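You operate a simulated robot arm through the tools that you are given. There is no shell and no other tool.

Carry out the task below with a simulated two-armed robot. There is one attempt and no reset: what you move stays moved.

TASK
Hold the grey tray on the top of the grey table steady with one hand and put the red dome in it with the other.

It is judged by the outcome, as a careful person would: the job done as asked, and still so three seconds after it is handed in. It fails if anything else is knocked over, pushed out of place, dropped, spilled or broken.

THE ROBOT
Two 7-joint arms with two-finger parallel grippers on one trunk, on a base that moves. Base frame: it is fixed to the floor where the robot stands at the start and does not move with it; the origin is under the middle of the robot, x ahead of it, y to its left, z up. Readings come in cm, degrees, newtons and seconds.
The left shoulder is at the start at [5, 16.5, 110.5], the right one opposite. With the tool pointing down near the work surface each hand reaches from about 22 to 70 cm from the robot's upright axis, wherever it stands, measured 20 degrees to its own side. Places, roughly: grey tray [150, -350, 75]; red dome (7x7x8 cm) [-50, -350, 100]. Payload 3.91 kg a hand.
The TCP of each hand is the grasp point between the finger pads, 3 cm short of the fingertips. In the tool frame z runs along the fingers and y along their closing line. Largest opening 11 cm; finger width 2, thickness 1; the body of the gripper, 4.8 by 11.2 cm, starts 5.5 cm behind the TCP.
Orientation is told as [roll, pitch, yaw] about the base's x, y, z axes, in that order, counted from this pose: with the fingers straight down and closing along the base's y, the tool's x points along the base's -x, its y along +y and its z along -z.

THE INTERFACE
- The arms move only by the tool arm_command. It takes "left_series", "right_series" or both (then of equal length, played together; a hand with none holds still); each is a list of rows, each a list of 6 numbers: the shift along the tool's x, y, z in cm, then the turn, a rotation vector about the tool's x, y, z in rad. In form: [[x, y, z, rx, ry, rz], ...]. A call has 1 to 20 rows; each row shifts and turns the commanded pose from where the row before left it, along the tool's axes as they then stand. "left_gripper" and "right_gripper" are, for a hand that has rows, the finger opening in cm, from 0 to 11, set as the call begins (left out, the last holds). Each row takes 0.2 s and may step no farther than 5 cm and 8.6 degrees from the row before; otherwise, or with a gripper value out of range, the whole call is refused. A pose out of reach is approached as far as the arm can. The call stops where the force on the tool passes 40 N (or 10 N more than at its start, if that is more) or the arm is blocked; 0.2 s more then pass. Each finger travels about 4.5 cm/s and halts on what it meets, pressing with about 28 N; the grip force reading is that of the motor and also rises with nothing between the fingers. The clock runs only during rows and for 0.2 s after the last one: add rows that do not move to give the fingers time. The reply holds the time, the measured pose of the TCP, the force on the tool along the base axes, the opening and the grip force, in the units named above and with some noise, with the torque about the TCP (base axes, N m) and any sound that the robot's microphone picked up.
- Cameras (640 x 400 px; columns grow to the right, rows downward): "scene" is now at [11.96, -0.36, 129.07]; the picture's right is [-0.06, -1.00, 0.00], its down [-0.43, 0.02, -0.90] and it looks along [0.90, -0.05, -0.43] (base axes); focal length 252 px, centre (320, 200). "left" rides on the left gripper at [7.2, -1.7, -10.3] in its tool frame; the picture's right is [0.23, 0.97, 0.00], its down [-0.76, 0.18, -0.62] and it looks along [-0.61, 0.14, 0.78] (tool axes); focal length 222 px, centre (320, 200). "right" rides on the right gripper at [7.2, 1.7, -10.3] in its tool frame; the picture's right is [-0.23, 0.97, 0.00], its down [-0.76, -0.18, -0.62] and it looks along [-0.61, -0.14, 0.78] (tool axes); focal length 222 px, centre (320, 200). There is no depth. A picture from a camera that has moved, and an enlarged one, comes with that camera's place and axes in the base frame and with its lens.
- snapshot(camera): a new picture of that camera. The clock stands still meanwhile.
- lift_body(by): slides the trunk up (or, below 0, down) by that many cm; the arms and the scene camera ride with it, the base frame stays. It gives what a move gives, with no picture.
- base_move(legs): drives the robot by 1 to 6 legs, each [ahead, left, turn to the left] in cm, cm and degrees, along the robot's own axes; the way and the turn of a leg run together, so that a leg with both is an arc; at most 150 cm and 180 degrees a leg. The arms and the cameras ride along, it lands a little off, and it stops where it bumps. It gives what a move gives.
- turn_head(pan, tilt): turns the head with the scene camera to pan (to the left, within 80 degrees either way) and tilt (down, from -29 to 69), counted from straight ahead of the robot. It gives what a move gives.
- zoom(camera, box): a new picture of the part [left, top, right, bottom] of that camera's present view, enlarged. The clock stands still meanwhile.
- finish_job(): hands the job in; it is judged then, once.

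Nothing tells you exact positions but the pictures and the camera data. Unless the task says otherwise, let go and move clear before handing in.

The tools are called after "Request:" as a command line: name --argument value ..., lists and objects as JSON in quotes. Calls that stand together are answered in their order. arm_command: Moves the arms, as the interface text tells. Its arguments: {"type":"object","properties":{"left_series":{"type":"array","items":{"type":"array","items":{"type":"number"}}},"left_gripper":{"type":"number"},"right_series":{"type":"array","items":{"type":"array","items":{"type":"number"}}},"right_gripper":{"type":"number"}},"required":[]} The other tools are called the same way: lift_body (by) moves the trunk up or down; base_move (legs) drives the base; turn_head (pan, tilt) turns the head that bears the scene camera; snapshot (camera) takes a picture; zoom (camera, box) takes an enlarged picture of a part of a camera's view; finish_job () hands the job in.

At the start:

```text
t: 0.0
left_position: [39.45, 13.34, 111.28]
left_tool_rot: [0.0, -0.1, 0.1]
left_ft_force: [0.4, -1.0, 0.5]
left_torque: [-0.04, -0.02, 0.0]
left_width: 11.01
left_grip_force: 0.1
right_position: [39.02, -14.54, 119.85]
right_tool_rot: [0.1, 0.0, 0.0]
right_ft_force: [-0.9, -0.5, 0.0]
right_torque: [0.02, -0.01, 0.03]
right_width: 11.0
right_grip_force: 0.0
trunk travel left (down, up): [-32.5, 17.8]
robot x, y, heading: [0.07, -0.11, -0.2]
head pan, tilt (commanded): [-3.3, 25.5]
```

scene: 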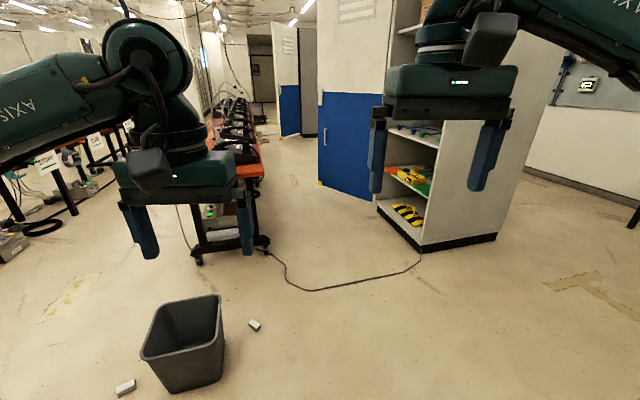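
right: 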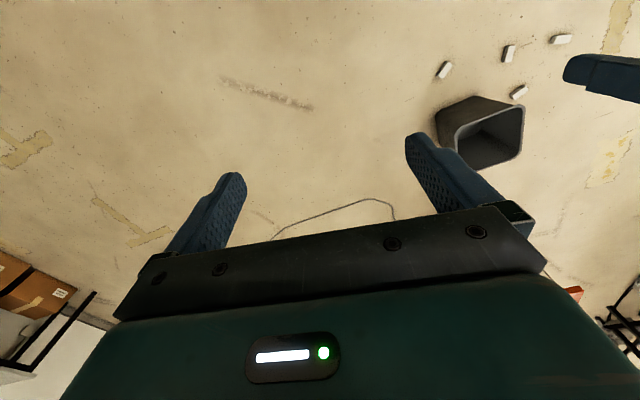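
left: 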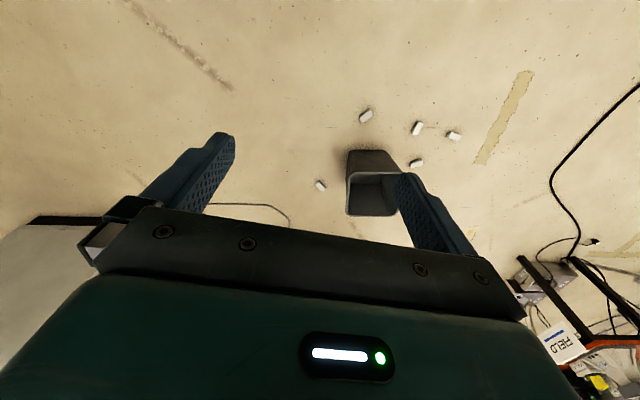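

I see a workshop with a bin and small debris ahead; the tray and the dome should be about 3.5 m to my right. I will turn the head to the right first to see the way.

Request:
turn_head --pan -80 --tilt 20

```text
t: 1.5
left_position: [39.44, 13.36, 111.3]
left_tool_rot: [-0.1, 0.0, 0.1]
left_ft_force: [0.2, -0.5, 1.2]
left_torque: [0.02, 0.0, -0.01]
left_width: 10.98
left_grip_force: 0.2
right_position: [38.98, -14.68, 119.92]
right_tool_rot: [0.1, -0.1, -0.1]
right_ft_force: [0.4, 0.2, -0.1]
right_torque: [0.03, 0.04, 0.01]
right_width: 10.97
right_grip_force: 0.1
trunk travel left (down, up): [-32.5, 17.8]
robot x, y, heading: [-0.12, 0.12, -0.2]
head pan, tilt (commanded): [-80.0, 20.0]
```

The head is now turned right; I take a picture to see the scene there.

Request:
snapshot --camera "scene"

```text
taken
camera scene: at [4.4, -9.0, 129.96], right [-0.98, -0.17, 0.0], down [-0.06, 0.34, -0.94], along [0.16, -0.93, -0.34], focal length 252 px, centre (320, 200)
```

scene: 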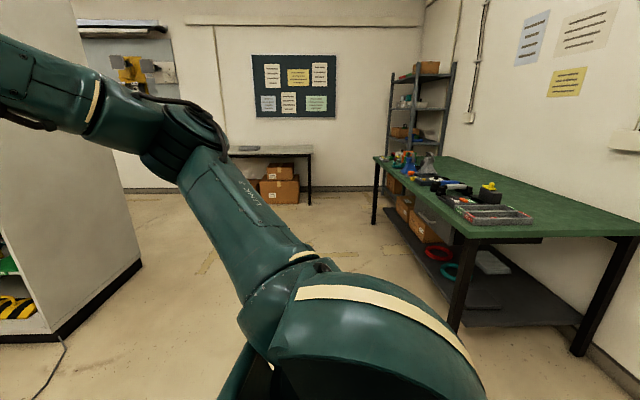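

I see a small grey table at the far wall (left of centre) with something flat on it, a shelf rack at the right of centre and a green bench. I zoom in on the grey table and the rack.

Request:
zoom --camera "scene" --box '[220, 120, 340, 195]'

Request:
zoom --camera "scene" --box '[370, 50, 482, 120]'

Request:
zoom --camera "scene" --box '[370, 110, 530, 210]'

```text
5.33 times, centred on (280, 158) of scene
camera zoom: at [4.4, -9.0, 129.96], right [-0.98, -0.17, 0.0], down [-0.06, 0.34, -0.94], along [0.16, -0.93, -0.34], focal length 1346 px, centre (533, 427)
```

zoom: 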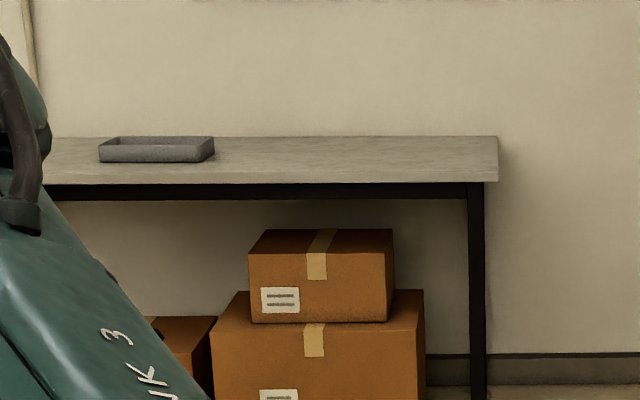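

```text
5.71 times, centred on (426, 85) of scene
camera zoom: at [4.4, -9.0, 129.96], right [-0.98, -0.17, 0.0], down [-0.06, 0.34, -0.94], along [0.16, -0.93, -0.34], focal length 1442 px, centre (-286, 857)
```

zoom: 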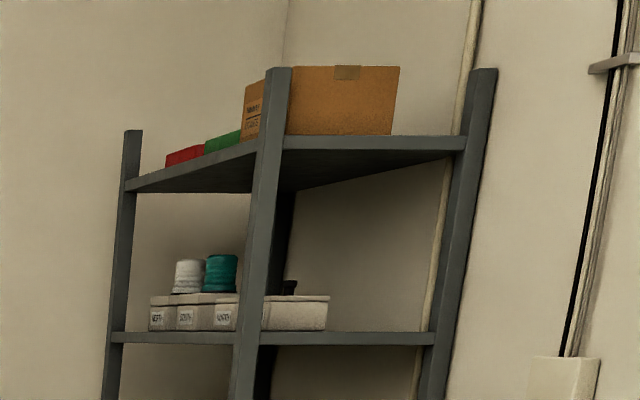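

```text
4.00 times, centred on (450, 160) of scene
camera zoom: at [4.4, -9.0, 129.96], right [-0.98, -0.17, 0.0], down [-0.06, 0.34, -0.94], along [0.16, -0.93, -0.34], focal length 1010 px, centre (-200, 360)
```

zoom: 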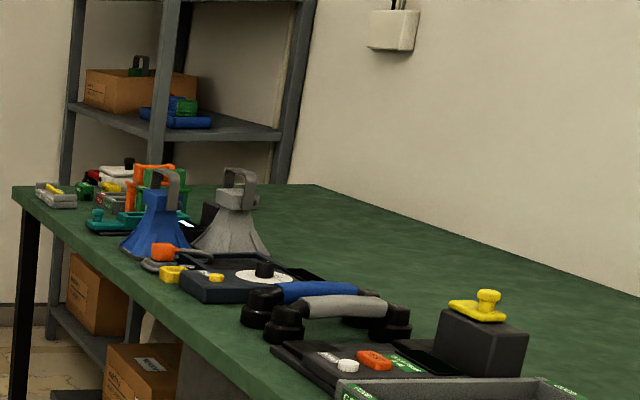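

The grey tray is on the far small table (about [150, -350, 75]) and the dome should be on or in front of the rack at about [-50, -350, 100], but I don't see it yet. I check the floor to my right before turning.

Request:
turn_head --pan -80 --tilt 55

Request:
snapshot --camera "scene"

```text
t: 2.5
left_position: [39.48, 13.38, 111.37]
left_tool_rot: [0.0, 0.0, 0.1]
left_ft_force: [0.5, -0.1, 0.1]
left_torque: [-0.01, 0.06, 0.02]
left_width: 10.99
left_grip_force: 0.0
right_position: [39.06, -14.55, 119.87]
right_tool_rot: [0.2, 0.0, -0.1]
right_ft_force: [0.1, -0.9, 0.4]
right_torque: [0.0, 0.03, -0.01]
right_width: 11.01
right_grip_force: 0.1
trunk travel left (down, up): [-32.5, 17.8]
robot x, y, heading: [0.15, 0.38, 0.1]
head pan, tilt (commanded): [-80.0, 55.0]
```

```text
taken
camera scene: at [4.03, -6.93, 124.76], right [-0.98, -0.17, 0.0], down [-0.14, 0.81, -0.57], along [0.1, -0.57, -0.82], focal length 252 px, centre (320, 200)
```

scene: 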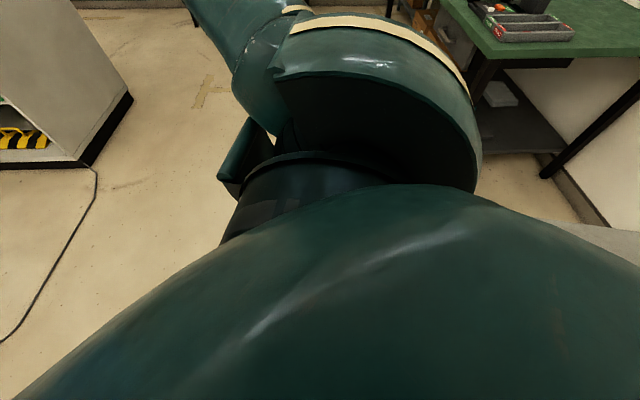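

The floor to the right is clear between the cabinet (x over 180) and the bench (x below about 0); a cable lies beyond x = 140. I turn right 90 degrees in place and shift a bit to the left (+x).

Request:
base_move --legs '[[0, 0, -90], [0, 60, 0]]'

Request:
turn_head --pan 0 --tilt 15

Request:
snapshot --camera "scene"

```text
t: 12.1
left_position: [73.93, -38.93, 111.33]
left_tool_rot: [0.0, 0.0, -89.2]
left_ft_force: [-0.3, -0.2, -1.5]
left_torque: [0.02, 0.03, 0.0]
left_width: 11.0
left_grip_force: 0.0
right_position: [45.95, -38.74, 119.87]
right_tool_rot: [0.1, -0.1, -89.5]
right_ft_force: [0.2, -0.4, 0.6]
right_torque: [0.03, 0.03, -0.02]
right_width: 10.99
right_grip_force: 0.0
trunk travel left (down, up): [-32.5, 17.8]
robot x, y, heading: [59.65, 0.66, -89.6]
head pan, tilt (commanded): [-80.0, 55.0]
```

```text
t: 13.6
left_position: [73.8, -39.13, 111.41]
left_tool_rot: [0.0, 0.0, -89.3]
left_ft_force: [-0.1, 0.4, 0.1]
left_torque: [0.02, -0.01, 0.0]
left_width: 10.99
left_grip_force: 0.1
right_position: [45.87, -38.75, 119.93]
right_tool_rot: [0.1, 0.0, -89.4]
right_ft_force: [-0.3, -0.3, -0.6]
right_torque: [0.02, -0.01, 0.0]
right_width: 11.04
right_grip_force: 0.0
trunk travel left (down, up): [-32.5, 17.8]
robot x, y, heading: [60.14, 0.38, -89.3]
head pan, tilt (commanded): [0.0, 15.0]
```

```text
taken
camera scene: at [60.08, -11.73, 130.77], right [-1.0, -0.01, 0.0], down [0.0, 0.26, -0.97], along [0.01, -0.97, -0.26], focal length 252 px, centre (320, 200)
```

scene: 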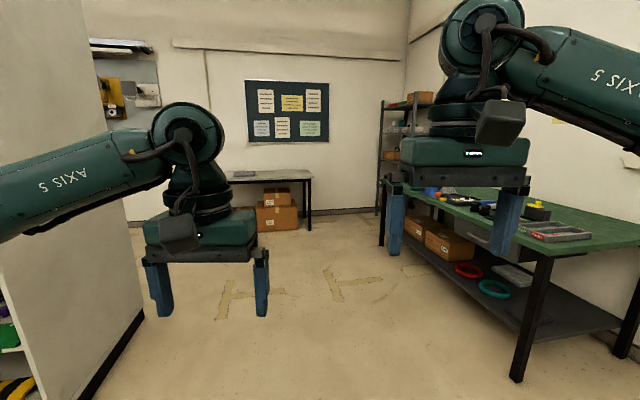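

The way ahead at x = 60 is clear between the cabinet and the bench. I drive ahead 170 cm and look again at the rack and the table.

Request:
base_move --legs '[[100, 10, 0], [80, 0, 0]]'

Request:
turn_head --pan -40 --tilt 15

Request:
snapshot --camera "scene"

```text
t: 22.7
left_position: [87.52, -218.14, 111.43]
left_tool_rot: [0.0, 0.0, -88.6]
left_ft_force: [-0.1, 0.4, 0.4]
left_torque: [0.02, -0.01, 0.0]
left_width: 11.02
left_grip_force: 0.1
right_position: [59.59, -218.2, 119.95]
right_tool_rot: [0.1, 0.1, -88.8]
right_ft_force: [0.0, 0.5, 0.7]
right_torque: [0.0, 0.01, 0.02]
right_width: 10.97
right_grip_force: 0.1
trunk travel left (down, up): [-32.5, 17.8]
robot x, y, heading: [73.08, -178.75, -89.0]
head pan, tilt (commanded): [0.0, 15.0]
```

```text
t: 23.8
left_position: [87.51, -218.06, 111.39]
left_tool_rot: [-0.1, 0.0, -88.7]
left_ft_force: [0.4, -0.1, 0.1]
left_torque: [0.0, 0.02, -0.01]
left_width: 11.01
left_grip_force: 0.0
right_position: [59.61, -218.17, 119.95]
right_tool_rot: [0.1, 0.0, -88.9]
right_ft_force: [0.1, 0.2, 0.5]
right_torque: [-0.03, 0.0, 0.0]
right_width: 11.01
right_grip_force: 0.0
trunk travel left (down, up): [-32.5, 17.8]
robot x, y, heading: [73.26, -178.95, -88.6]
head pan, tilt (commanded): [-40.0, 15.0]
```

```text
taken
camera scene: at [67.37, -188.94, 130.78], right [-0.78, 0.63, 0.0], down [0.16, 0.2, -0.97], along [-0.6, -0.75, -0.26], focal length 252 px, centre (320, 200)
```

scene: 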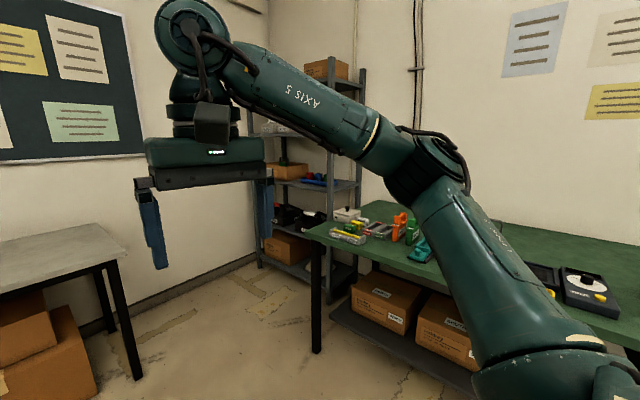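

The rack stands in the corner behind the bench; my right arm partly hides it. I zoom in on the rack's shelves.

Request:
zoom --camera "scene" --box '[240, 110, 400, 210]'

```text
4.00 times, centred on (320, 160) of scene
camera zoom: at [67.37, -188.94, 130.78], right [-0.78, 0.63, 0.0], down [0.16, 0.2, -0.97], along [-0.6, -0.75, -0.26], focal length 1010 px, centre (320, 360)
```

zoom: 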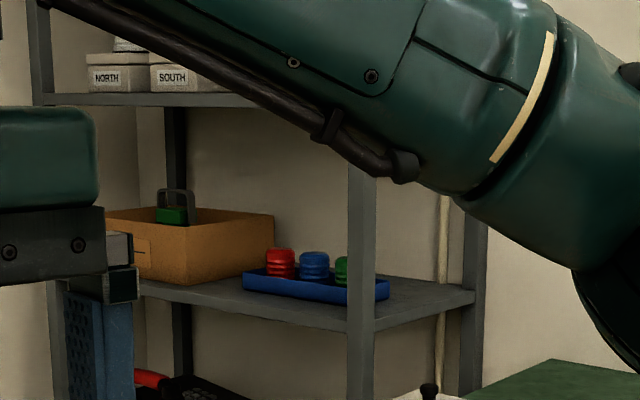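

I see the red dome on the rack's middle shelf, in a small blue tray beside a blue and a green dome, with a cardboard box to its left and a rack leg near. I drive closer and turn to face the rack.

Request:
base_move --legs '[[75, 0, 0], [0, 0, -75]]'

Request:
turn_head --pan 0 --tilt 15

Request:
snapshot --camera "scene"

```text
t: 31.0
left_position: [40.4, -277.49, 111.27]
left_tool_rot: [0.0, -0.1, -163.3]
left_ft_force: [1.2, -0.7, -0.4]
left_torque: [0.01, 0.01, 0.04]
left_width: 11.0
left_grip_force: 0.1
right_position: [32.97, -250.43, 119.96]
right_tool_rot: [0.2, 0.0, -163.7]
right_ft_force: [-1.4, 0.9, 0.1]
right_torque: [0.01, -0.01, 0.01]
right_width: 10.99
right_grip_force: 0.0
trunk travel left (down, up): [-32.5, 17.8]
robot x, y, heading: [74.48, -253.08, -163.3]
head pan, tilt (commanded): [-40.0, 15.0]
```

```text
t: 32.1
left_position: [40.32, -277.51, 111.31]
left_tool_rot: [0.0, 0.0, -163.2]
left_ft_force: [-1.5, -0.9, -0.8]
left_torque: [-0.01, 0.03, -0.03]
left_width: 11.02
left_grip_force: 0.1
right_position: [32.94, -250.29, 120.01]
right_tool_rot: [0.1, 0.0, -163.6]
right_ft_force: [-0.9, -1.1, 0.4]
right_torque: [-0.01, -0.02, -0.02]
right_width: 11.02
right_grip_force: 0.0
trunk travel left (down, up): [-32.5, 17.8]
robot x, y, heading: [74.33, -253.07, -163.4]
head pan, tilt (commanded): [0.0, 15.0]
```

```text
taken
camera scene: at [62.55, -256.69, 130.78], right [-0.28, 0.96, 0.0], down [0.25, 0.07, -0.97], along [-0.93, -0.27, -0.26], focal length 252 px, centre (320, 200)
```

scene: 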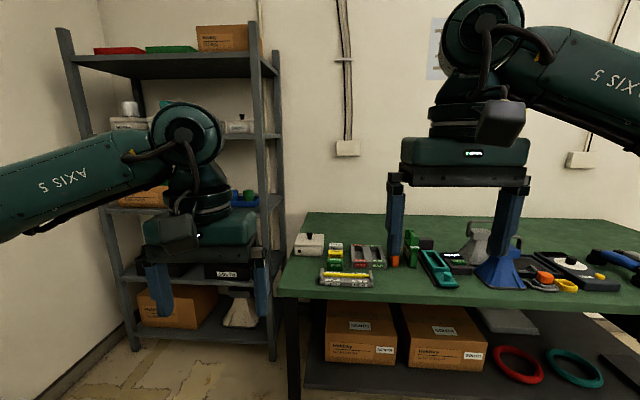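

I see the rack face nearly square ahead-left of me, the bench to the right with its end near the rack, and my left arm hiding the dome's shelf. Before squeezing in between bench and grey table I check my left elbow and the table corner.

Request:
turn_head --pan 75 --tilt 30

Request:
snapshot --camera "scene"

```text
t: 33.5
left_position: [40.36, -277.4, 111.4]
left_tool_rot: [0.0, 0.0, -163.3]
left_ft_force: [0.2, 0.2, -0.5]
left_torque: [-0.02, 0.03, 0.01]
left_width: 10.99
left_grip_force: 0.1
right_position: [32.97, -250.59, 120.01]
right_tool_rot: [0.2, 0.0, -163.7]
right_ft_force: [-0.4, 0.4, 0.6]
right_torque: [-0.02, 0.01, 0.01]
right_width: 11.0
right_grip_force: 0.1
trunk travel left (down, up): [-32.5, 17.8]
robot x, y, heading: [74.43, -253.46, -163.2]
head pan, tilt (commanded): [75.0, 30.0]
```

```text
taken
camera scene: at [71.74, -263.08, 128.36], right [-1.0, -0.03, 0.0], down [-0.01, 0.5, -0.87], along [0.02, -0.87, -0.5], focal length 252 px, centre (320, 200)
```

scene: 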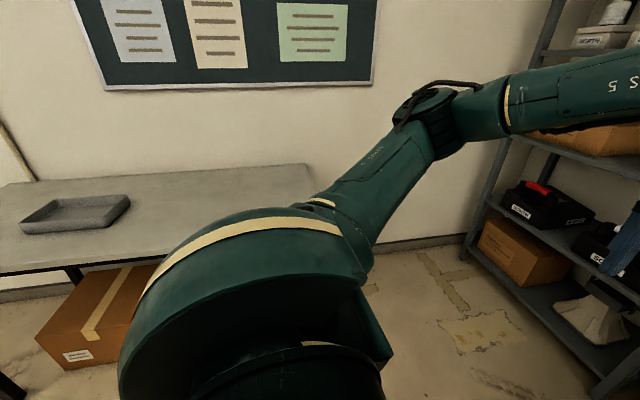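

The table's near corner is around [70, -327] and the elbow has room. I go through the gap diagonally, after squaring up to the rack.

Request:
base_move --legs '[[0, 0, -6.2], [14, 0, 0], [46, 60, 0]]'

Request:
turn_head --pan 0 --tilt 20

Request:
snapshot --camera "scene"

```text
t: 40.7
left_position: [-9.97, -343.11, 111.43]
left_tool_rot: [0.0, -0.1, -169.4]
left_ft_force: [0.3, 0.2, 0.7]
left_torque: [0.0, -0.02, -0.02]
left_width: 11.0
left_grip_force: 0.0
right_position: [-14.37, -315.56, 119.93]
right_tool_rot: [0.0, 0.0, -169.7]
right_ft_force: [-0.4, -1.0, -1.1]
right_torque: [-0.02, -0.01, -0.01]
right_width: 10.98
right_grip_force: 0.0
trunk travel left (down, up): [-32.5, 17.8]
robot x, y, heading: [26.49, -322.97, -169.7]
head pan, tilt (commanded): [75.0, 30.0]
```

```text
t: 42.2
left_position: [-9.93, -343.06, 111.26]
left_tool_rot: [-0.1, 0.0, -169.5]
left_ft_force: [0.2, 0.4, 0.3]
left_torque: [0.03, 0.0, 0.01]
left_width: 10.99
left_grip_force: 0.1
right_position: [-14.48, -315.44, 119.95]
right_tool_rot: [0.1, 0.1, -169.7]
right_ft_force: [0.0, -0.3, 0.1]
right_torque: [-0.04, 0.02, -0.01]
right_width: 11.01
right_grip_force: 0.2
trunk travel left (down, up): [-32.5, 17.8]
robot x, y, heading: [26.51, -322.8, -169.7]
head pan, tilt (commanded): [0.0, 20.0]
```

```text
taken
camera scene: at [14.36, -324.86, 129.96], right [-0.18, 0.98, 0.0], down [0.34, 0.06, -0.94], along [-0.92, -0.17, -0.34], focal length 252 px, centre (320, 200)
```

scene: 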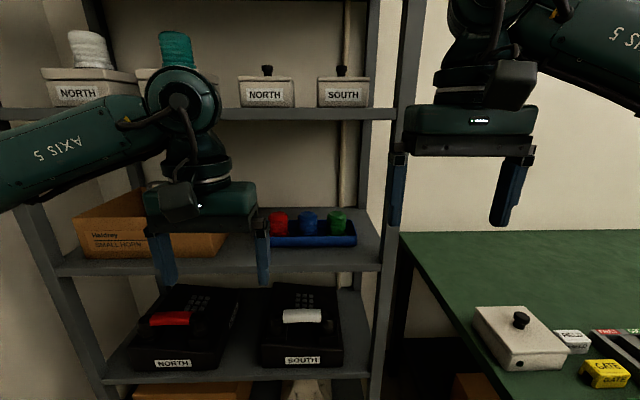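

I now face the rack square on: the blue tray with red, blue and green domes is on the middle shelf, ahead and slightly left. I zoom in on it.

Request:
zoom --camera "scene" --box '[220, 180, 380, 280]'

```text
4.00 times, centred on (300, 230) of scene
camera zoom: at [14.36, -324.86, 129.96], right [-0.18, 0.98, 0.0], down [0.34, 0.06, -0.94], along [-0.92, -0.17, -0.34], focal length 1010 px, centre (400, 80)
```

zoom: 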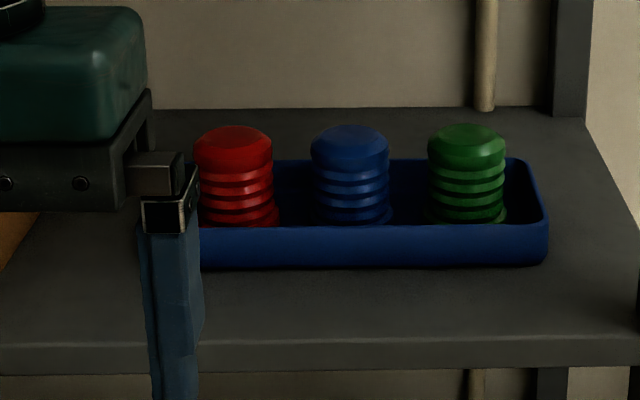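

The red dome is at the left end of the blue tray, about 10 cm from the blue one, near [-52, -350, 97]; the shelf above leaves some 27 cm, so I will grasp with the hand tilted about 45°. I take a left-hand picture and a raised scene picture to triangulate.

Request:
snapshot --camera "left"

Request:
lift_body --by 15

Request:
snapshot --camera "scene"

Request:
zoom --camera "scene" --box '[220, 220, 380, 320]'

```text
taken
camera left: at [-3.08, -340.14, 121.74], right [0.4, -0.92, 0.0], down [-0.72, -0.31, 0.62], along [-0.57, -0.25, -0.78], focal length 222 px, centre (320, 200)
```

left: 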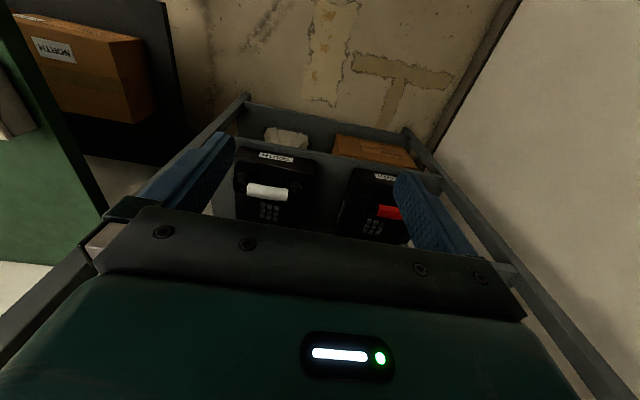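

```text
t: 43.9
left_position: [-9.94, -343.01, 126.42]
left_tool_rot: [-0.1, 0.0, -169.6]
left_ft_force: [0.4, -0.2, 0.1]
left_torque: [-0.03, 0.01, -0.02]
left_width: 10.99
left_grip_force: 0.1
right_position: [-14.42, -315.42, 135.0]
right_tool_rot: [0.1, 0.0, -169.7]
right_ft_force: [0.2, -0.5, -0.6]
right_torque: [0.01, -0.02, 0.01]
right_width: 10.97
right_grip_force: 0.1
trunk travel left (down, up): [-47.5, 2.8]
robot x, y, heading: [26.73, -322.71, -169.6]
head pan, tilt (commanded): [0.0, 20.0]
```

```text
taken
camera scene: at [14.34, -324.86, 144.96], right [-0.18, 0.98, 0.0], down [0.34, 0.06, -0.94], along [-0.92, -0.17, -0.34], focal length 252 px, centre (320, 200)
```

scene: 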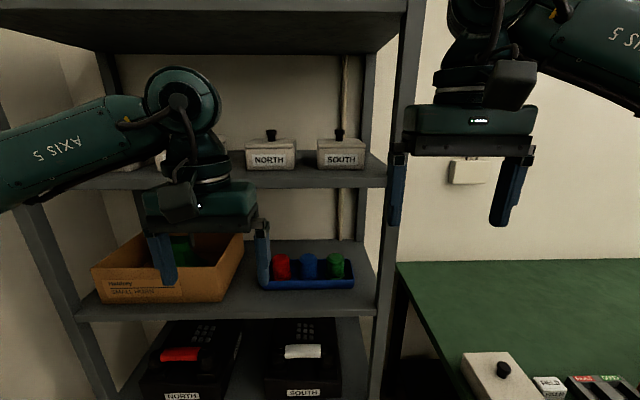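

```text
4.00 times, centred on (300, 270) of scene
camera zoom: at [14.34, -324.86, 144.96], right [-0.18, 0.98, 0.0], down [0.34, 0.06, -0.94], along [-0.92, -0.17, -0.34], focal length 1010 px, centre (400, -80)
```

zoom: 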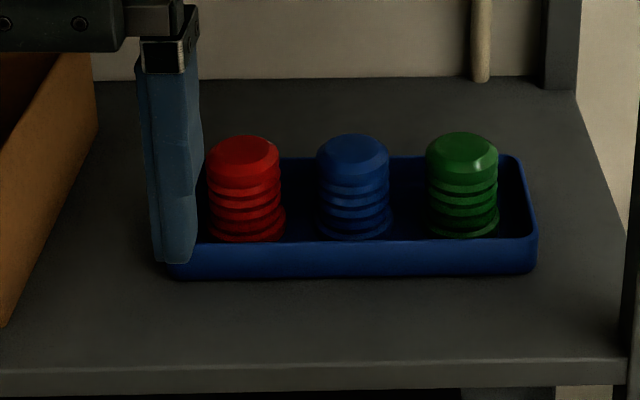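

Triangulating, the shelf is at z ≈ 91–92 with its front edge 68 cm ahead of me, and the red dome about 82 cm ahead and 13 cm left, standing in the blue tray. I lower the trunk again and move closer, a bit left to stay clear of the bench.

Request:
lift_body --by -15

Request:
base_move --legs '[[0, 4, 0], [15, 0, 0]]'

Request:
snapshot --camera "scene"

```text
t: 45.7
left_position: [-9.88, -343.09, 111.47]
left_tool_rot: [0.0, -0.1, -169.5]
left_ft_force: [-0.4, 0.9, 0.0]
left_torque: [-0.01, -0.03, 0.02]
left_width: 11.0
left_grip_force: 0.0
right_position: [-14.4, -315.54, 119.9]
right_tool_rot: [0.1, 0.0, -169.7]
right_ft_force: [-0.3, -0.7, 0.0]
right_torque: [-0.02, 0.02, -0.05]
right_width: 10.98
right_grip_force: 0.0
trunk travel left (down, up): [-32.5, 17.8]
robot x, y, heading: [26.6, -322.31, -169.2]
head pan, tilt (commanded): [0.0, 20.0]
```

```text
t: 47.7
left_position: [-23.96, -349.53, 111.35]
left_tool_rot: [0.0, 0.0, -169.5]
left_ft_force: [0.1, -0.5, -1.1]
left_torque: [-0.01, -0.05, -0.03]
left_width: 11.0
left_grip_force: 0.0
right_position: [-28.44, -321.9, 119.93]
right_tool_rot: [0.1, 0.0, -169.8]
right_ft_force: [-0.1, 0.4, 0.2]
right_torque: [0.0, -0.01, -0.02]
right_width: 11.0
right_grip_force: 0.1
trunk travel left (down, up): [-32.5, 17.8]
robot x, y, heading: [12.22, -329.64, -169.7]
head pan, tilt (commanded): [0.0, 20.0]
```

```text
taken
camera scene: at [0.29, -331.45, 129.95], right [-0.18, 0.98, 0.0], down [0.34, 0.06, -0.94], along [-0.92, -0.17, -0.34], focal length 252 px, centre (320, 200)
```

scene: 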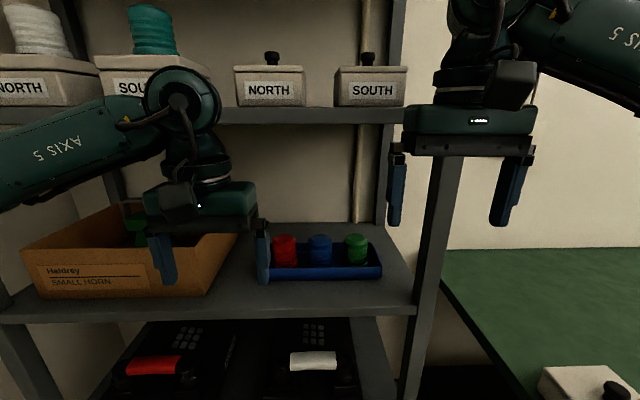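

The dome is now closer; I zoom in for a second triangulation.

Request:
zoom --camera "scene" --box '[230, 220, 390, 320]'

Request:
snapshot --camera "left"

```text
4.00 times, centred on (310, 270) of scene
camera zoom: at [0.29, -331.45, 129.95], right [-0.18, 0.98, 0.0], down [0.34, 0.06, -0.94], along [-0.92, -0.17, -0.34], focal length 1010 px, centre (360, -80)
```

zoom: 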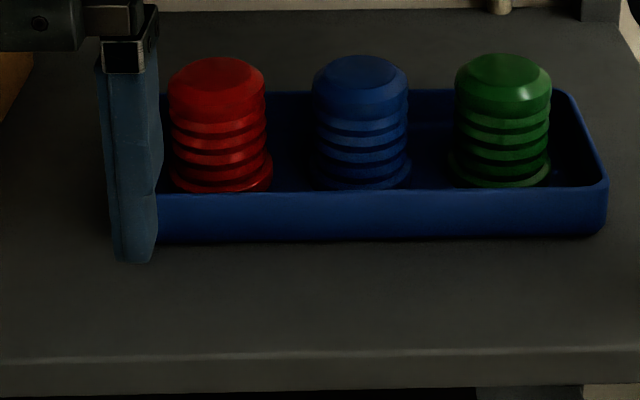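

```text
taken
camera left: at [-17.16, -346.7, 121.72], right [0.4, -0.92, 0.0], down [-0.72, -0.31, 0.62], along [-0.57, -0.25, -0.78], focal length 222 px, centre (320, 200)
```

left: 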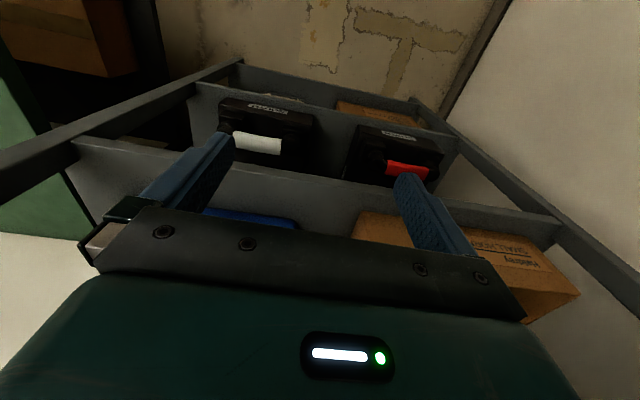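

From two views I place the red dome's axis at about [-52.4, -350.1], base z ≈ 91.8 and top ≈ 100, 28 cm ahead of and 4.6 cm right of my left hand. I first tilt the left hand 45° forward in place and narrow its fingers.

Request:
arm_command --left_series '[[0, 0, 0, 0, -0.1309, 0], [0, 0, 0, 0, -0.1309, 0], [0, 0, 0, 0, -0.1309, 0], [0, 0, 0, 0, -0.1309, 0], [0, 0, 0, 0, -0.1309, 0], [0, 0, 0, 0, -0.1309, 0], [0, 0, 0, 0, 0, 0]]' --left_gripper 8.6

Request:
snapshot --camera "left"

Request:
snapshot --camera "scene"

```text
t: 49.3
left_position: [-23.92, -349.65, 111.33]
left_tool_rot: [0.0, -45.2, -169.6]
left_ft_force: [1.0, -0.1, 0.4]
left_torque: [0.02, 0.01, 0.02]
left_width: 8.61
left_grip_force: 0.0
right_position: [-28.44, -322.02, 120.05]
right_tool_rot: [0.1, 0.0, -169.8]
right_ft_force: [0.7, -0.8, 0.0]
right_torque: [0.0, -0.01, 0.01]
right_width: 11.03
right_grip_force: 0.0
trunk travel left (down, up): [-32.5, 17.8]
robot x, y, heading: [12.82, -329.32, -169.5]
head pan, tilt (commanded): [0.0, 20.0]
```

```text
taken
camera left: at [-11.99, -345.75, 113.59], right [0.33, -0.93, -0.16], down [-0.06, -0.19, 0.98], along [-0.94, -0.32, -0.12], focal length 222 px, centre (320, 200)
```

left: 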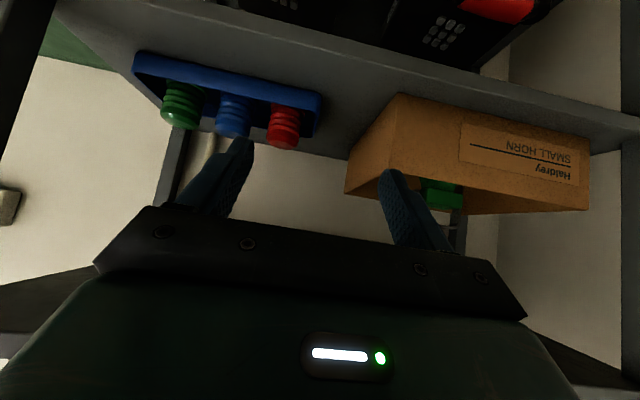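

```text
taken
camera scene: at [0.36, -331.44, 129.96], right [-0.18, 0.98, 0.0], down [0.34, 0.06, -0.94], along [-0.92, -0.17, -0.34], focal length 252 px, centre (320, 200)
```

scene: 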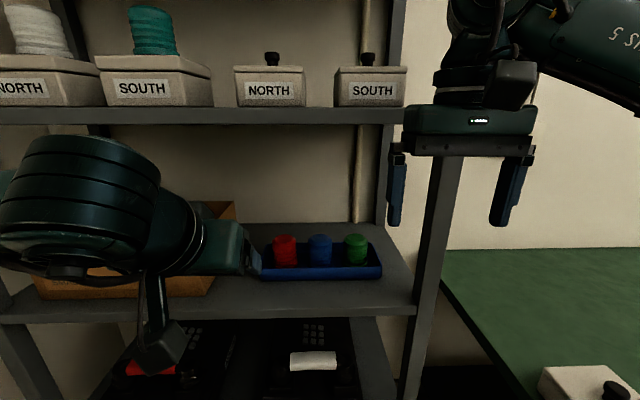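

The hand camera agrees: the dome is near [-52.5, -350.4]. I move the left hand to a point about 10 cm short of the grasp along the tilted tool line.

Request:
arm_command --left_series '[[-1.567, -0.76, 3.383, 0, 0, 0], [-1.567, -0.76, 3.383, 0, 0, 0], [-1.567, -0.76, 3.383, 0, 0, 0], [-1.567, -0.76, 3.383, 0, 0, 0], [-1.567, -0.76, 3.383, 0, 0, 0], [-1.567, -0.76, 3.383, 0, 0, 0], [0, 0, 0, 0, 0, 0]]'

Request:
snapshot --camera "left"

Request:
snapshot --camera "scene"

```text
t: 50.9
left_position: [-45.51, -348.81, 103.69]
left_tool_rot: [0.0, -45.2, -169.7]
left_ft_force: [0.8, 0.4, -0.1]
left_torque: [0.02, 0.01, -0.03]
left_width: 8.61
left_grip_force: 0.0
right_position: [-28.48, -322.01, 119.95]
right_tool_rot: [0.0, 0.0, -169.9]
right_ft_force: [0.1, 0.0, -0.4]
right_torque: [0.01, 0.02, 0.0]
right_width: 10.98
right_grip_force: 0.0
trunk travel left (down, up): [-32.5, 17.8]
robot x, y, heading: [12.75, -329.22, -169.8]
head pan, tilt (commanded): [0.0, 20.0]
```

```text
taken
camera left: at [-33.6, -345.04, 106.0], right [0.33, -0.93, -0.16], down [-0.06, -0.19, 0.98], along [-0.94, -0.32, -0.12], focal length 222 px, centre (320, 200)
```

left: 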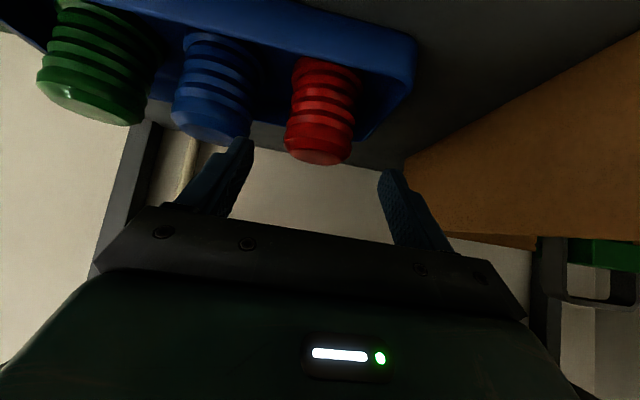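

```text
taken
camera scene: at [0.38, -331.45, 129.96], right [-0.18, 0.98, 0.0], down [0.34, 0.06, -0.94], along [-0.92, -0.17, -0.34], focal length 252 px, centre (320, 200)
```

scene: 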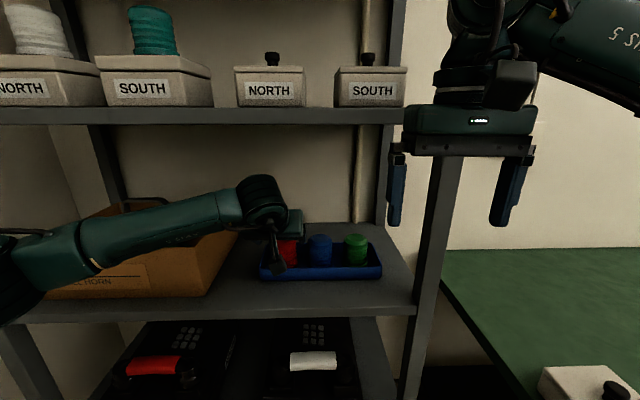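

The dome lies centred on the tool line within about 0.2 cm. I narrow the fingers to 7.9 cm to clear the blue dome and advance along the tool axis most of the way.

Request:
arm_command --left_series '[[0, 0, 0, 0, 0, 0], [0, 0, 0, 0, 0, 0], [0, 0.2, 1.5, 0, 0, 0], [0, 0, 1.5, 0, 0, 0], [0, 0, 1.5, 0, 0, 0], [0, 0, 1.5, 0, 0, 0]]' --left_gripper 7.9

Request:
snapshot --camera "left"

Request:
zoom --camera "scene" --box '[200, 160, 400, 285]'

```text
t: 52.3
left_position: [-49.6, -349.89, 99.47]
left_tool_rot: [0.0, -45.0, -169.6]
left_ft_force: [0.7, -0.7, -0.2]
left_torque: [0.0, -0.02, -0.04]
left_width: 7.9
left_grip_force: 0.1
right_position: [-28.4, -322.02, 119.95]
right_tool_rot: [0.0, -0.1, -169.8]
right_ft_force: [0.8, -0.2, 0.5]
right_torque: [0.01, 0.01, -0.05]
right_width: 11.0
right_grip_force: 0.0
trunk travel left (down, up): [-32.5, 17.8]
robot x, y, heading: [12.67, -329.45, -169.6]
head pan, tilt (commanded): [0.0, 20.0]
```

```text
taken
camera left: at [-37.65, -345.99, 101.69], right [0.33, -0.93, -0.16], down [-0.06, -0.19, 0.98], along [-0.94, -0.32, -0.12], focal length 222 px, centre (320, 200)
```

left: 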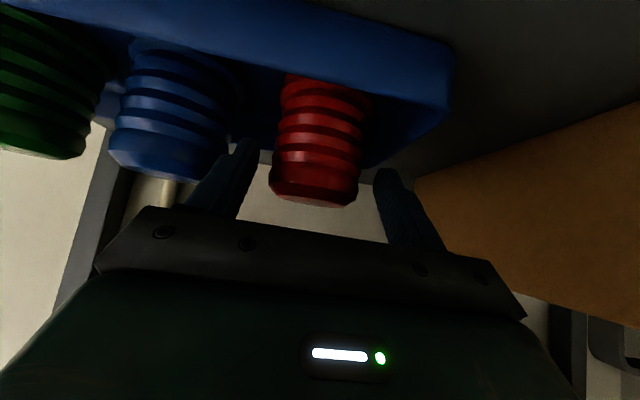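

```text
3.20 times, centred on (300, 222) of scene
camera zoom: at [0.35, -331.44, 129.96], right [-0.18, 0.98, 0.0], down [0.34, 0.06, -0.94], along [-0.92, -0.17, -0.34], focal length 808 px, centre (384, 128)
```

zoom: 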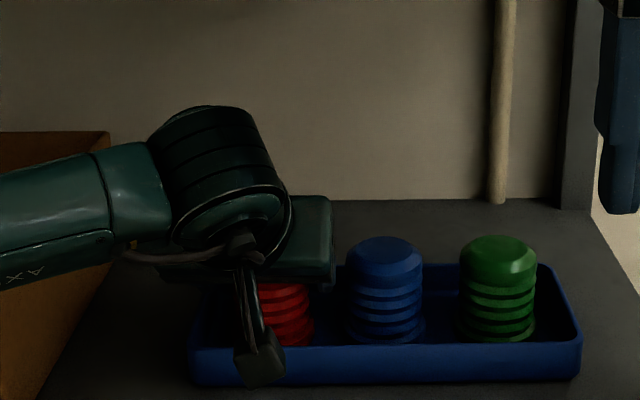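

The fingers straddle the red dome evenly with the blue one clear. I advance the last 4.1 cm.

Request:
arm_command --left_series '[[0, 0, 1.4, 0, 0, 0], [0, 0, 1.4, 0, 0, 0], [0, 0, 1.3, 0, 0, 0], [0, 0, 0, 0, 0, 0]]'

Request:
snapshot --camera "left"

Request:
zoom --camera "scene" --box '[200, 180, 400, 305]'

```text
t: 53.3
left_position: [-52.45, -350.41, 96.47]
left_tool_rot: [-0.1, -45.0, -169.6]
left_ft_force: [-1.2, -0.1, -0.1]
left_torque: [0.0, 0.01, 0.02]
left_width: 7.88
left_grip_force: 0.2
right_position: [-28.4, -321.89, 119.93]
right_tool_rot: [0.1, -0.1, -169.8]
right_ft_force: [0.7, -0.1, -1.1]
right_torque: [0.0, -0.01, -0.02]
right_width: 10.99
right_grip_force: 0.1
trunk travel left (down, up): [-32.5, 17.8]
robot x, y, heading: [12.48, -329.61, -169.6]
head pan, tilt (commanded): [0.0, 20.0]
```

```text
taken
camera left: at [-40.51, -346.53, 98.77], right [0.33, -0.93, -0.16], down [-0.06, -0.19, 0.98], along [-0.94, -0.32, -0.12], focal length 222 px, centre (320, 200)
```

left: 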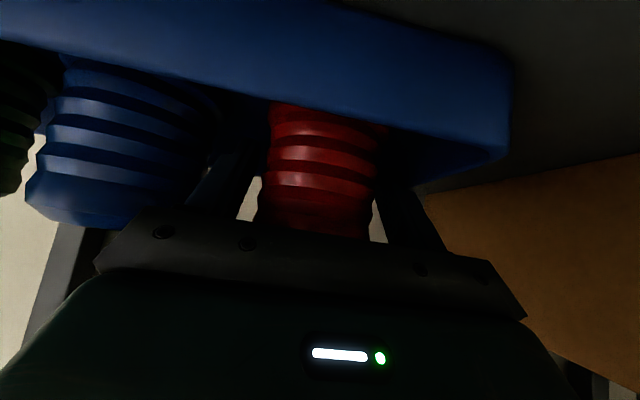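

```text
3.20 times, centred on (300, 242) of scene
camera zoom: at [0.37, -331.44, 129.96], right [-0.18, 0.98, 0.0], down [0.34, 0.06, -0.94], along [-0.92, -0.17, -0.34], focal length 808 px, centre (384, 64)
```

zoom: 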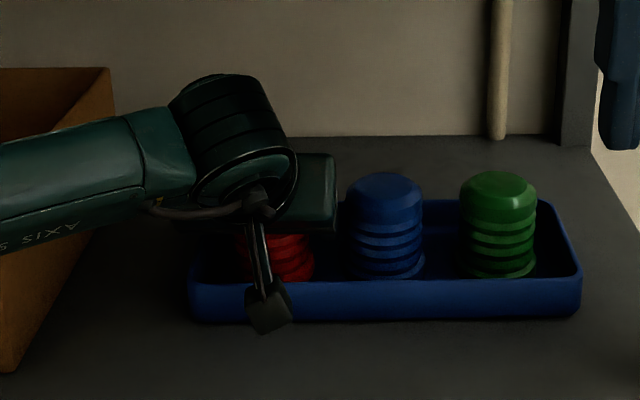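

The fingers are on both sides of the red dome. I close the grip.

Request:
arm_command --left_series '[[0, 0, 0, 0, 0, 0], [0, 0, 0, 0, 0, 0], [0, 0, 0, 0, 0, 0], [0, 0, 0, 0, 0, 0]]' --left_gripper 3.5

```text
t: 54.3
left_position: [-52.35, -350.33, 96.53]
left_tool_rot: [0.0, -44.9, -169.6]
left_ft_force: [0.0, -0.2, 0.0]
left_torque: [-0.01, 0.03, -0.04]
left_width: 5.71
left_grip_force: 27.9
right_position: [-28.43, -322.06, 119.93]
right_tool_rot: [0.1, -0.1, -169.9]
right_ft_force: [0.4, -0.1, 1.0]
right_torque: [-0.01, -0.01, 0.0]
right_width: 10.98
right_grip_force: 0.0
trunk travel left (down, up): [-32.5, 17.8]
robot x, y, heading: [12.5, -329.28, -169.6]
head pan, tilt (commanded): [0.0, 20.0]
```

The dome is held (width 5.7 cm, 28 N). I lift it straight up 5.5 cm to clear the blue tray's rim.

Request:
arm_command --left_series '[[-0.5, 0, -0.5, 0, 0, 0], [-0.85, 0, -0.85, 0, 0, 0], [-0.85, 0, -0.85, 0, 0, 0], [-0.85, 0, -0.85, 0, 0, 0], [-0.85, 0, -0.85, 0, 0, 0]]'

Request:
snapshot --camera "left"

Request:
zoom --camera "scene" --box '[200, 160, 400, 285]'

```text
t: 55.5
left_position: [-52.51, -350.37, 102.1]
left_tool_rot: [0.0, -45.0, -169.6]
left_ft_force: [-0.2, 0.1, -1.1]
left_torque: [0.04, 0.02, -0.02]
left_width: 5.69
left_grip_force: 28.0
right_position: [-28.46, -322.01, 119.81]
right_tool_rot: [0.1, 0.0, -169.8]
right_ft_force: [0.2, -0.8, 0.3]
right_torque: [-0.03, 0.0, 0.0]
right_width: 10.99
right_grip_force: 0.0
trunk travel left (down, up): [-32.5, 17.8]
robot x, y, heading: [12.39, -329.54, -169.6]
head pan, tilt (commanded): [0.0, 20.0]
```

```text
taken
camera left: at [-40.52, -346.54, 104.35], right [0.33, -0.93, -0.16], down [-0.06, -0.19, 0.98], along [-0.94, -0.32, -0.12], focal length 222 px, centre (320, 200)
```

left: 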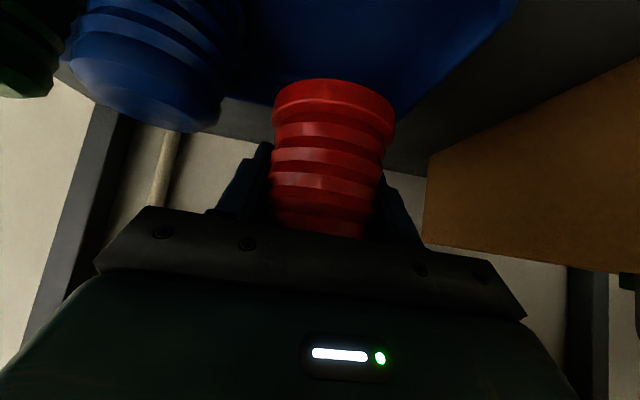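

```text
3.20 times, centred on (300, 222) of scene
camera zoom: at [0.37, -331.44, 129.96], right [-0.18, 0.98, 0.0], down [0.34, 0.06, -0.94], along [-0.92, -0.17, -0.34], focal length 808 px, centre (384, 128)
```

zoom: 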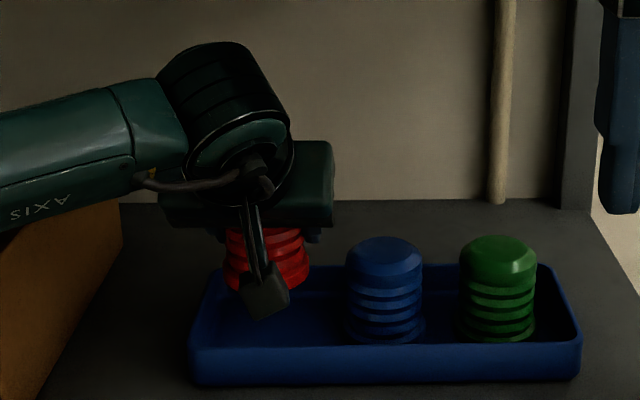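

The red dome is out of its pocket and the blue tray stayed in place. I draw the hand straight back out of the rack.

Request:
arm_command --left_series '[[1.4, 0, -1.4, 0, 0, 0], [2.5, 0, -2.5, 0, 0, 0], [2.5, 0, -2.5, 0, 0, 0], [2.5, 0, -2.5, 0, 0, 0], [2.5, 0, -2.5, 0, 0, 0], [2.5, 0.5, -2.5, 0, 0, 0], [1.5, 0.5, -2.5, 0, 0, 0], [0.8, 0.5, -2, 0, 0, 0]]'

Request:
snapshot --camera "scene"

```text
t: 57.3
left_position: [-28.0, -347.5, 103.65]
left_tool_rot: [0.0, -45.2, -169.5]
left_ft_force: [0.3, 0.2, -1.8]
left_torque: [-0.03, 0.02, -0.01]
left_width: 5.72
left_grip_force: 28.1
right_position: [-28.42, -322.01, 119.97]
right_tool_rot: [0.1, 0.0, -169.8]
right_ft_force: [0.1, 0.4, -0.4]
right_torque: [-0.01, 0.0, -0.02]
right_width: 10.98
right_grip_force: 0.1
trunk travel left (down, up): [-32.5, 17.8]
robot x, y, heading: [12.85, -329.38, -170.0]
head pan, tilt (commanded): [0.0, 20.0]
```

```text
taken
camera scene: at [0.38, -331.44, 129.96], right [-0.18, 0.98, 0.0], down [0.34, 0.06, -0.94], along [-0.92, -0.17, -0.34], focal length 252 px, centre (320, 200)
```

scene: 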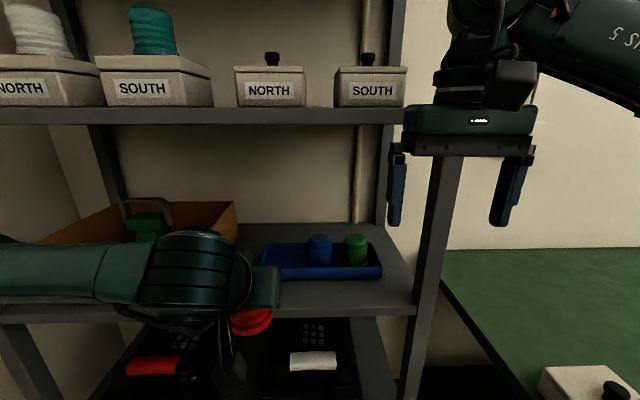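

The red dome is in my left hand clear of the rack. I back out along the way I came.

Request:
base_move --legs '[[-15, 0, 0], [-46, -60, 0], [-10, 0, 0]]'

Request:
turn_head --pan 70 --tilt 25

Request:
snapshot --camera "scene"

```text
t: 64.8
left_position: [30.68, -275.21, 103.7]
left_tool_rot: [0.0, -45.1, -169.5]
left_ft_force: [-0.2, -0.3, -1.0]
left_torque: [-0.01, -0.03, -0.01]
left_width: 5.71
left_grip_force: 28.5
right_position: [30.34, -249.72, 119.99]
right_tool_rot: [0.1, 0.0, -169.9]
right_ft_force: [-0.5, -0.3, -0.2]
right_torque: [-0.01, -0.03, 0.04]
right_width: 11.01
right_grip_force: 0.0
trunk travel left (down, up): [-32.5, 17.8]
robot x, y, heading: [71.49, -257.09, -169.7]
head pan, tilt (commanded): [0.0, 20.0]
```

```text
t: 66.2
left_position: [30.7, -275.39, 103.58]
left_tool_rot: [0.0, -45.0, -169.6]
left_ft_force: [0.5, 0.2, -1.1]
left_torque: [0.01, -0.02, 0.0]
left_width: 5.71
left_grip_force: 28.3
right_position: [30.37, -249.71, 119.97]
right_tool_rot: [0.0, -0.1, -169.9]
right_ft_force: [0.5, 0.1, 0.2]
right_torque: [0.0, 0.01, -0.02]
right_width: 11.0
right_grip_force: 0.0
trunk travel left (down, up): [-32.5, 17.8]
robot x, y, heading: [71.39, -256.76, -169.5]
head pan, tilt (commanded): [70.0, 25.0]
```

```text
taken
camera scene: at [66.72, -266.55, 129.15], right [-0.99, 0.17, 0.0], down [0.07, 0.42, -0.91], along [-0.15, -0.89, -0.42], focal length 252 px, centre (320, 200)
```

scene: 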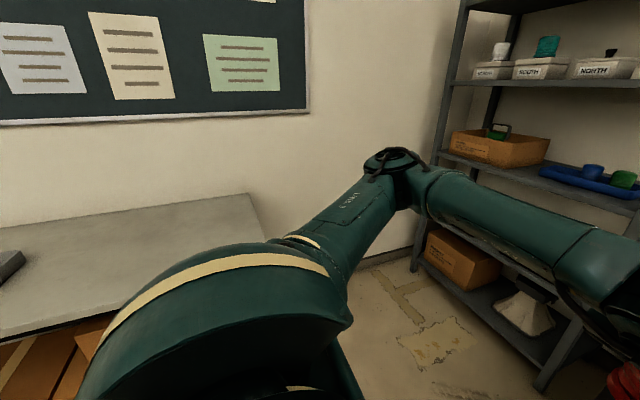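

The way is clear; I turn left 90° to face the grey table square on and then look.

Request:
base_move --legs '[[0, 0, 90]]'

Request:
turn_head --pan 40 --tilt 25

Request:
snapshot --camera "scene"

```text
t: 70.4
left_position: [89.29, -297.75, 103.7]
left_tool_rot: [0.0, -45.0, -79.6]
left_ft_force: [-0.1, -0.8, -0.4]
left_torque: [-0.05, -0.02, -0.01]
left_width: 5.72
left_grip_force: 27.6
right_position: [63.9, -298.07, 119.9]
right_tool_rot: [0.1, 0.0, -79.8]
right_ft_force: [0.3, -0.2, -0.1]
right_torque: [-0.01, 0.03, 0.0]
right_width: 11.03
right_grip_force: 0.0
trunk travel left (down, up): [-32.5, 17.8]
robot x, y, heading: [71.53, -257.12, -79.7]
head pan, tilt (commanded): [70.0, 25.0]
```

```text
t: 71.4
left_position: [89.38, -297.63, 103.71]
left_tool_rot: [-0.1, -45.1, -79.6]
left_ft_force: [0.0, 0.3, -1.1]
left_torque: [-0.01, -0.02, -0.02]
left_width: 5.69
left_grip_force: 27.7
right_position: [63.95, -298.09, 119.82]
right_tool_rot: [0.1, 0.0, -79.8]
right_ft_force: [0.0, 0.0, -0.1]
right_torque: [-0.02, 0.01, 0.0]
right_width: 10.98
right_grip_force: 0.0
trunk travel left (down, up): [-32.5, 17.8]
robot x, y, heading: [71.15, -257.11, -80.1]
head pan, tilt (commanded): [40.0, 25.0]
```

```text
taken
camera scene: at [78.78, -265.71, 129.15], right [-0.64, -0.77, 0.0], down [-0.33, 0.27, -0.91], along [0.7, -0.58, -0.42], focal length 252 px, centre (320, 200)
```

scene: 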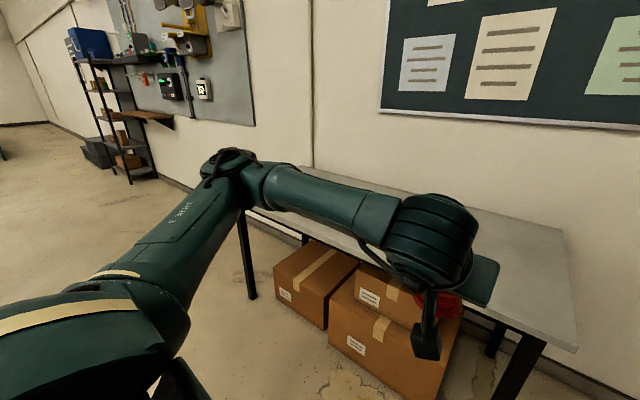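

The grey table stretches left in front of me, the tray hidden behind my left arm. I move 65 cm to the left along the table and look again.

Request:
base_move --legs '[[0, 65, 0]]'

Request:
turn_head --pan 0 --tilt 28

Request:
snapshot --camera "scene"

```text
t: 77.6
left_position: [153.72, -286.2, 103.63]
left_tool_rot: [0.0, -45.1, -79.9]
left_ft_force: [0.6, 0.3, -1.3]
left_torque: [-0.01, -0.02, -0.02]
left_width: 5.73
left_grip_force: 28.2
right_position: [128.37, -286.49, 119.9]
right_tool_rot: [0.1, -0.1, -80.1]
right_ft_force: [-0.2, 0.4, -0.8]
right_torque: [-0.01, 0.0, 0.0]
right_width: 10.99
right_grip_force: 0.0
trunk travel left (down, up): [-32.5, 17.8]
robot x, y, heading: [135.92, -245.59, -80.1]
head pan, tilt (commanded): [40.0, 25.0]
```

```text
t: 78.7
left_position: [153.74, -286.41, 103.55]
left_tool_rot: [0.0, -45.1, -79.9]
left_ft_force: [-0.9, -0.2, -1.0]
left_torque: [-0.03, 0.03, -0.01]
left_width: 5.72
left_grip_force: 27.9
right_position: [128.21, -286.61, 119.96]
right_tool_rot: [0.0, 0.0, -80.2]
right_ft_force: [-0.6, -0.5, 0.1]
right_torque: [-0.02, 0.0, -0.01]
right_width: 11.01
right_grip_force: 0.0
trunk travel left (down, up): [-32.5, 17.8]
robot x, y, heading: [135.92, -245.92, -80.1]
head pan, tilt (commanded): [0.0, 28.0]
```

```text
taken
camera scene: at [137.87, -257.27, 128.67], right [-0.98, -0.17, 0.0], down [-0.08, 0.46, -0.88], along [0.15, -0.87, -0.47], focal length 252 px, centre (320, 200)
```

scene: 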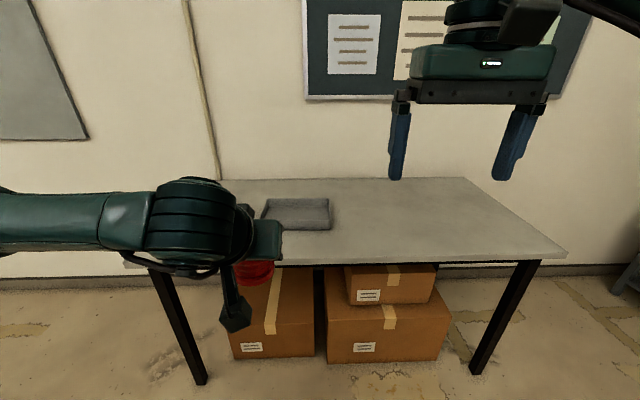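

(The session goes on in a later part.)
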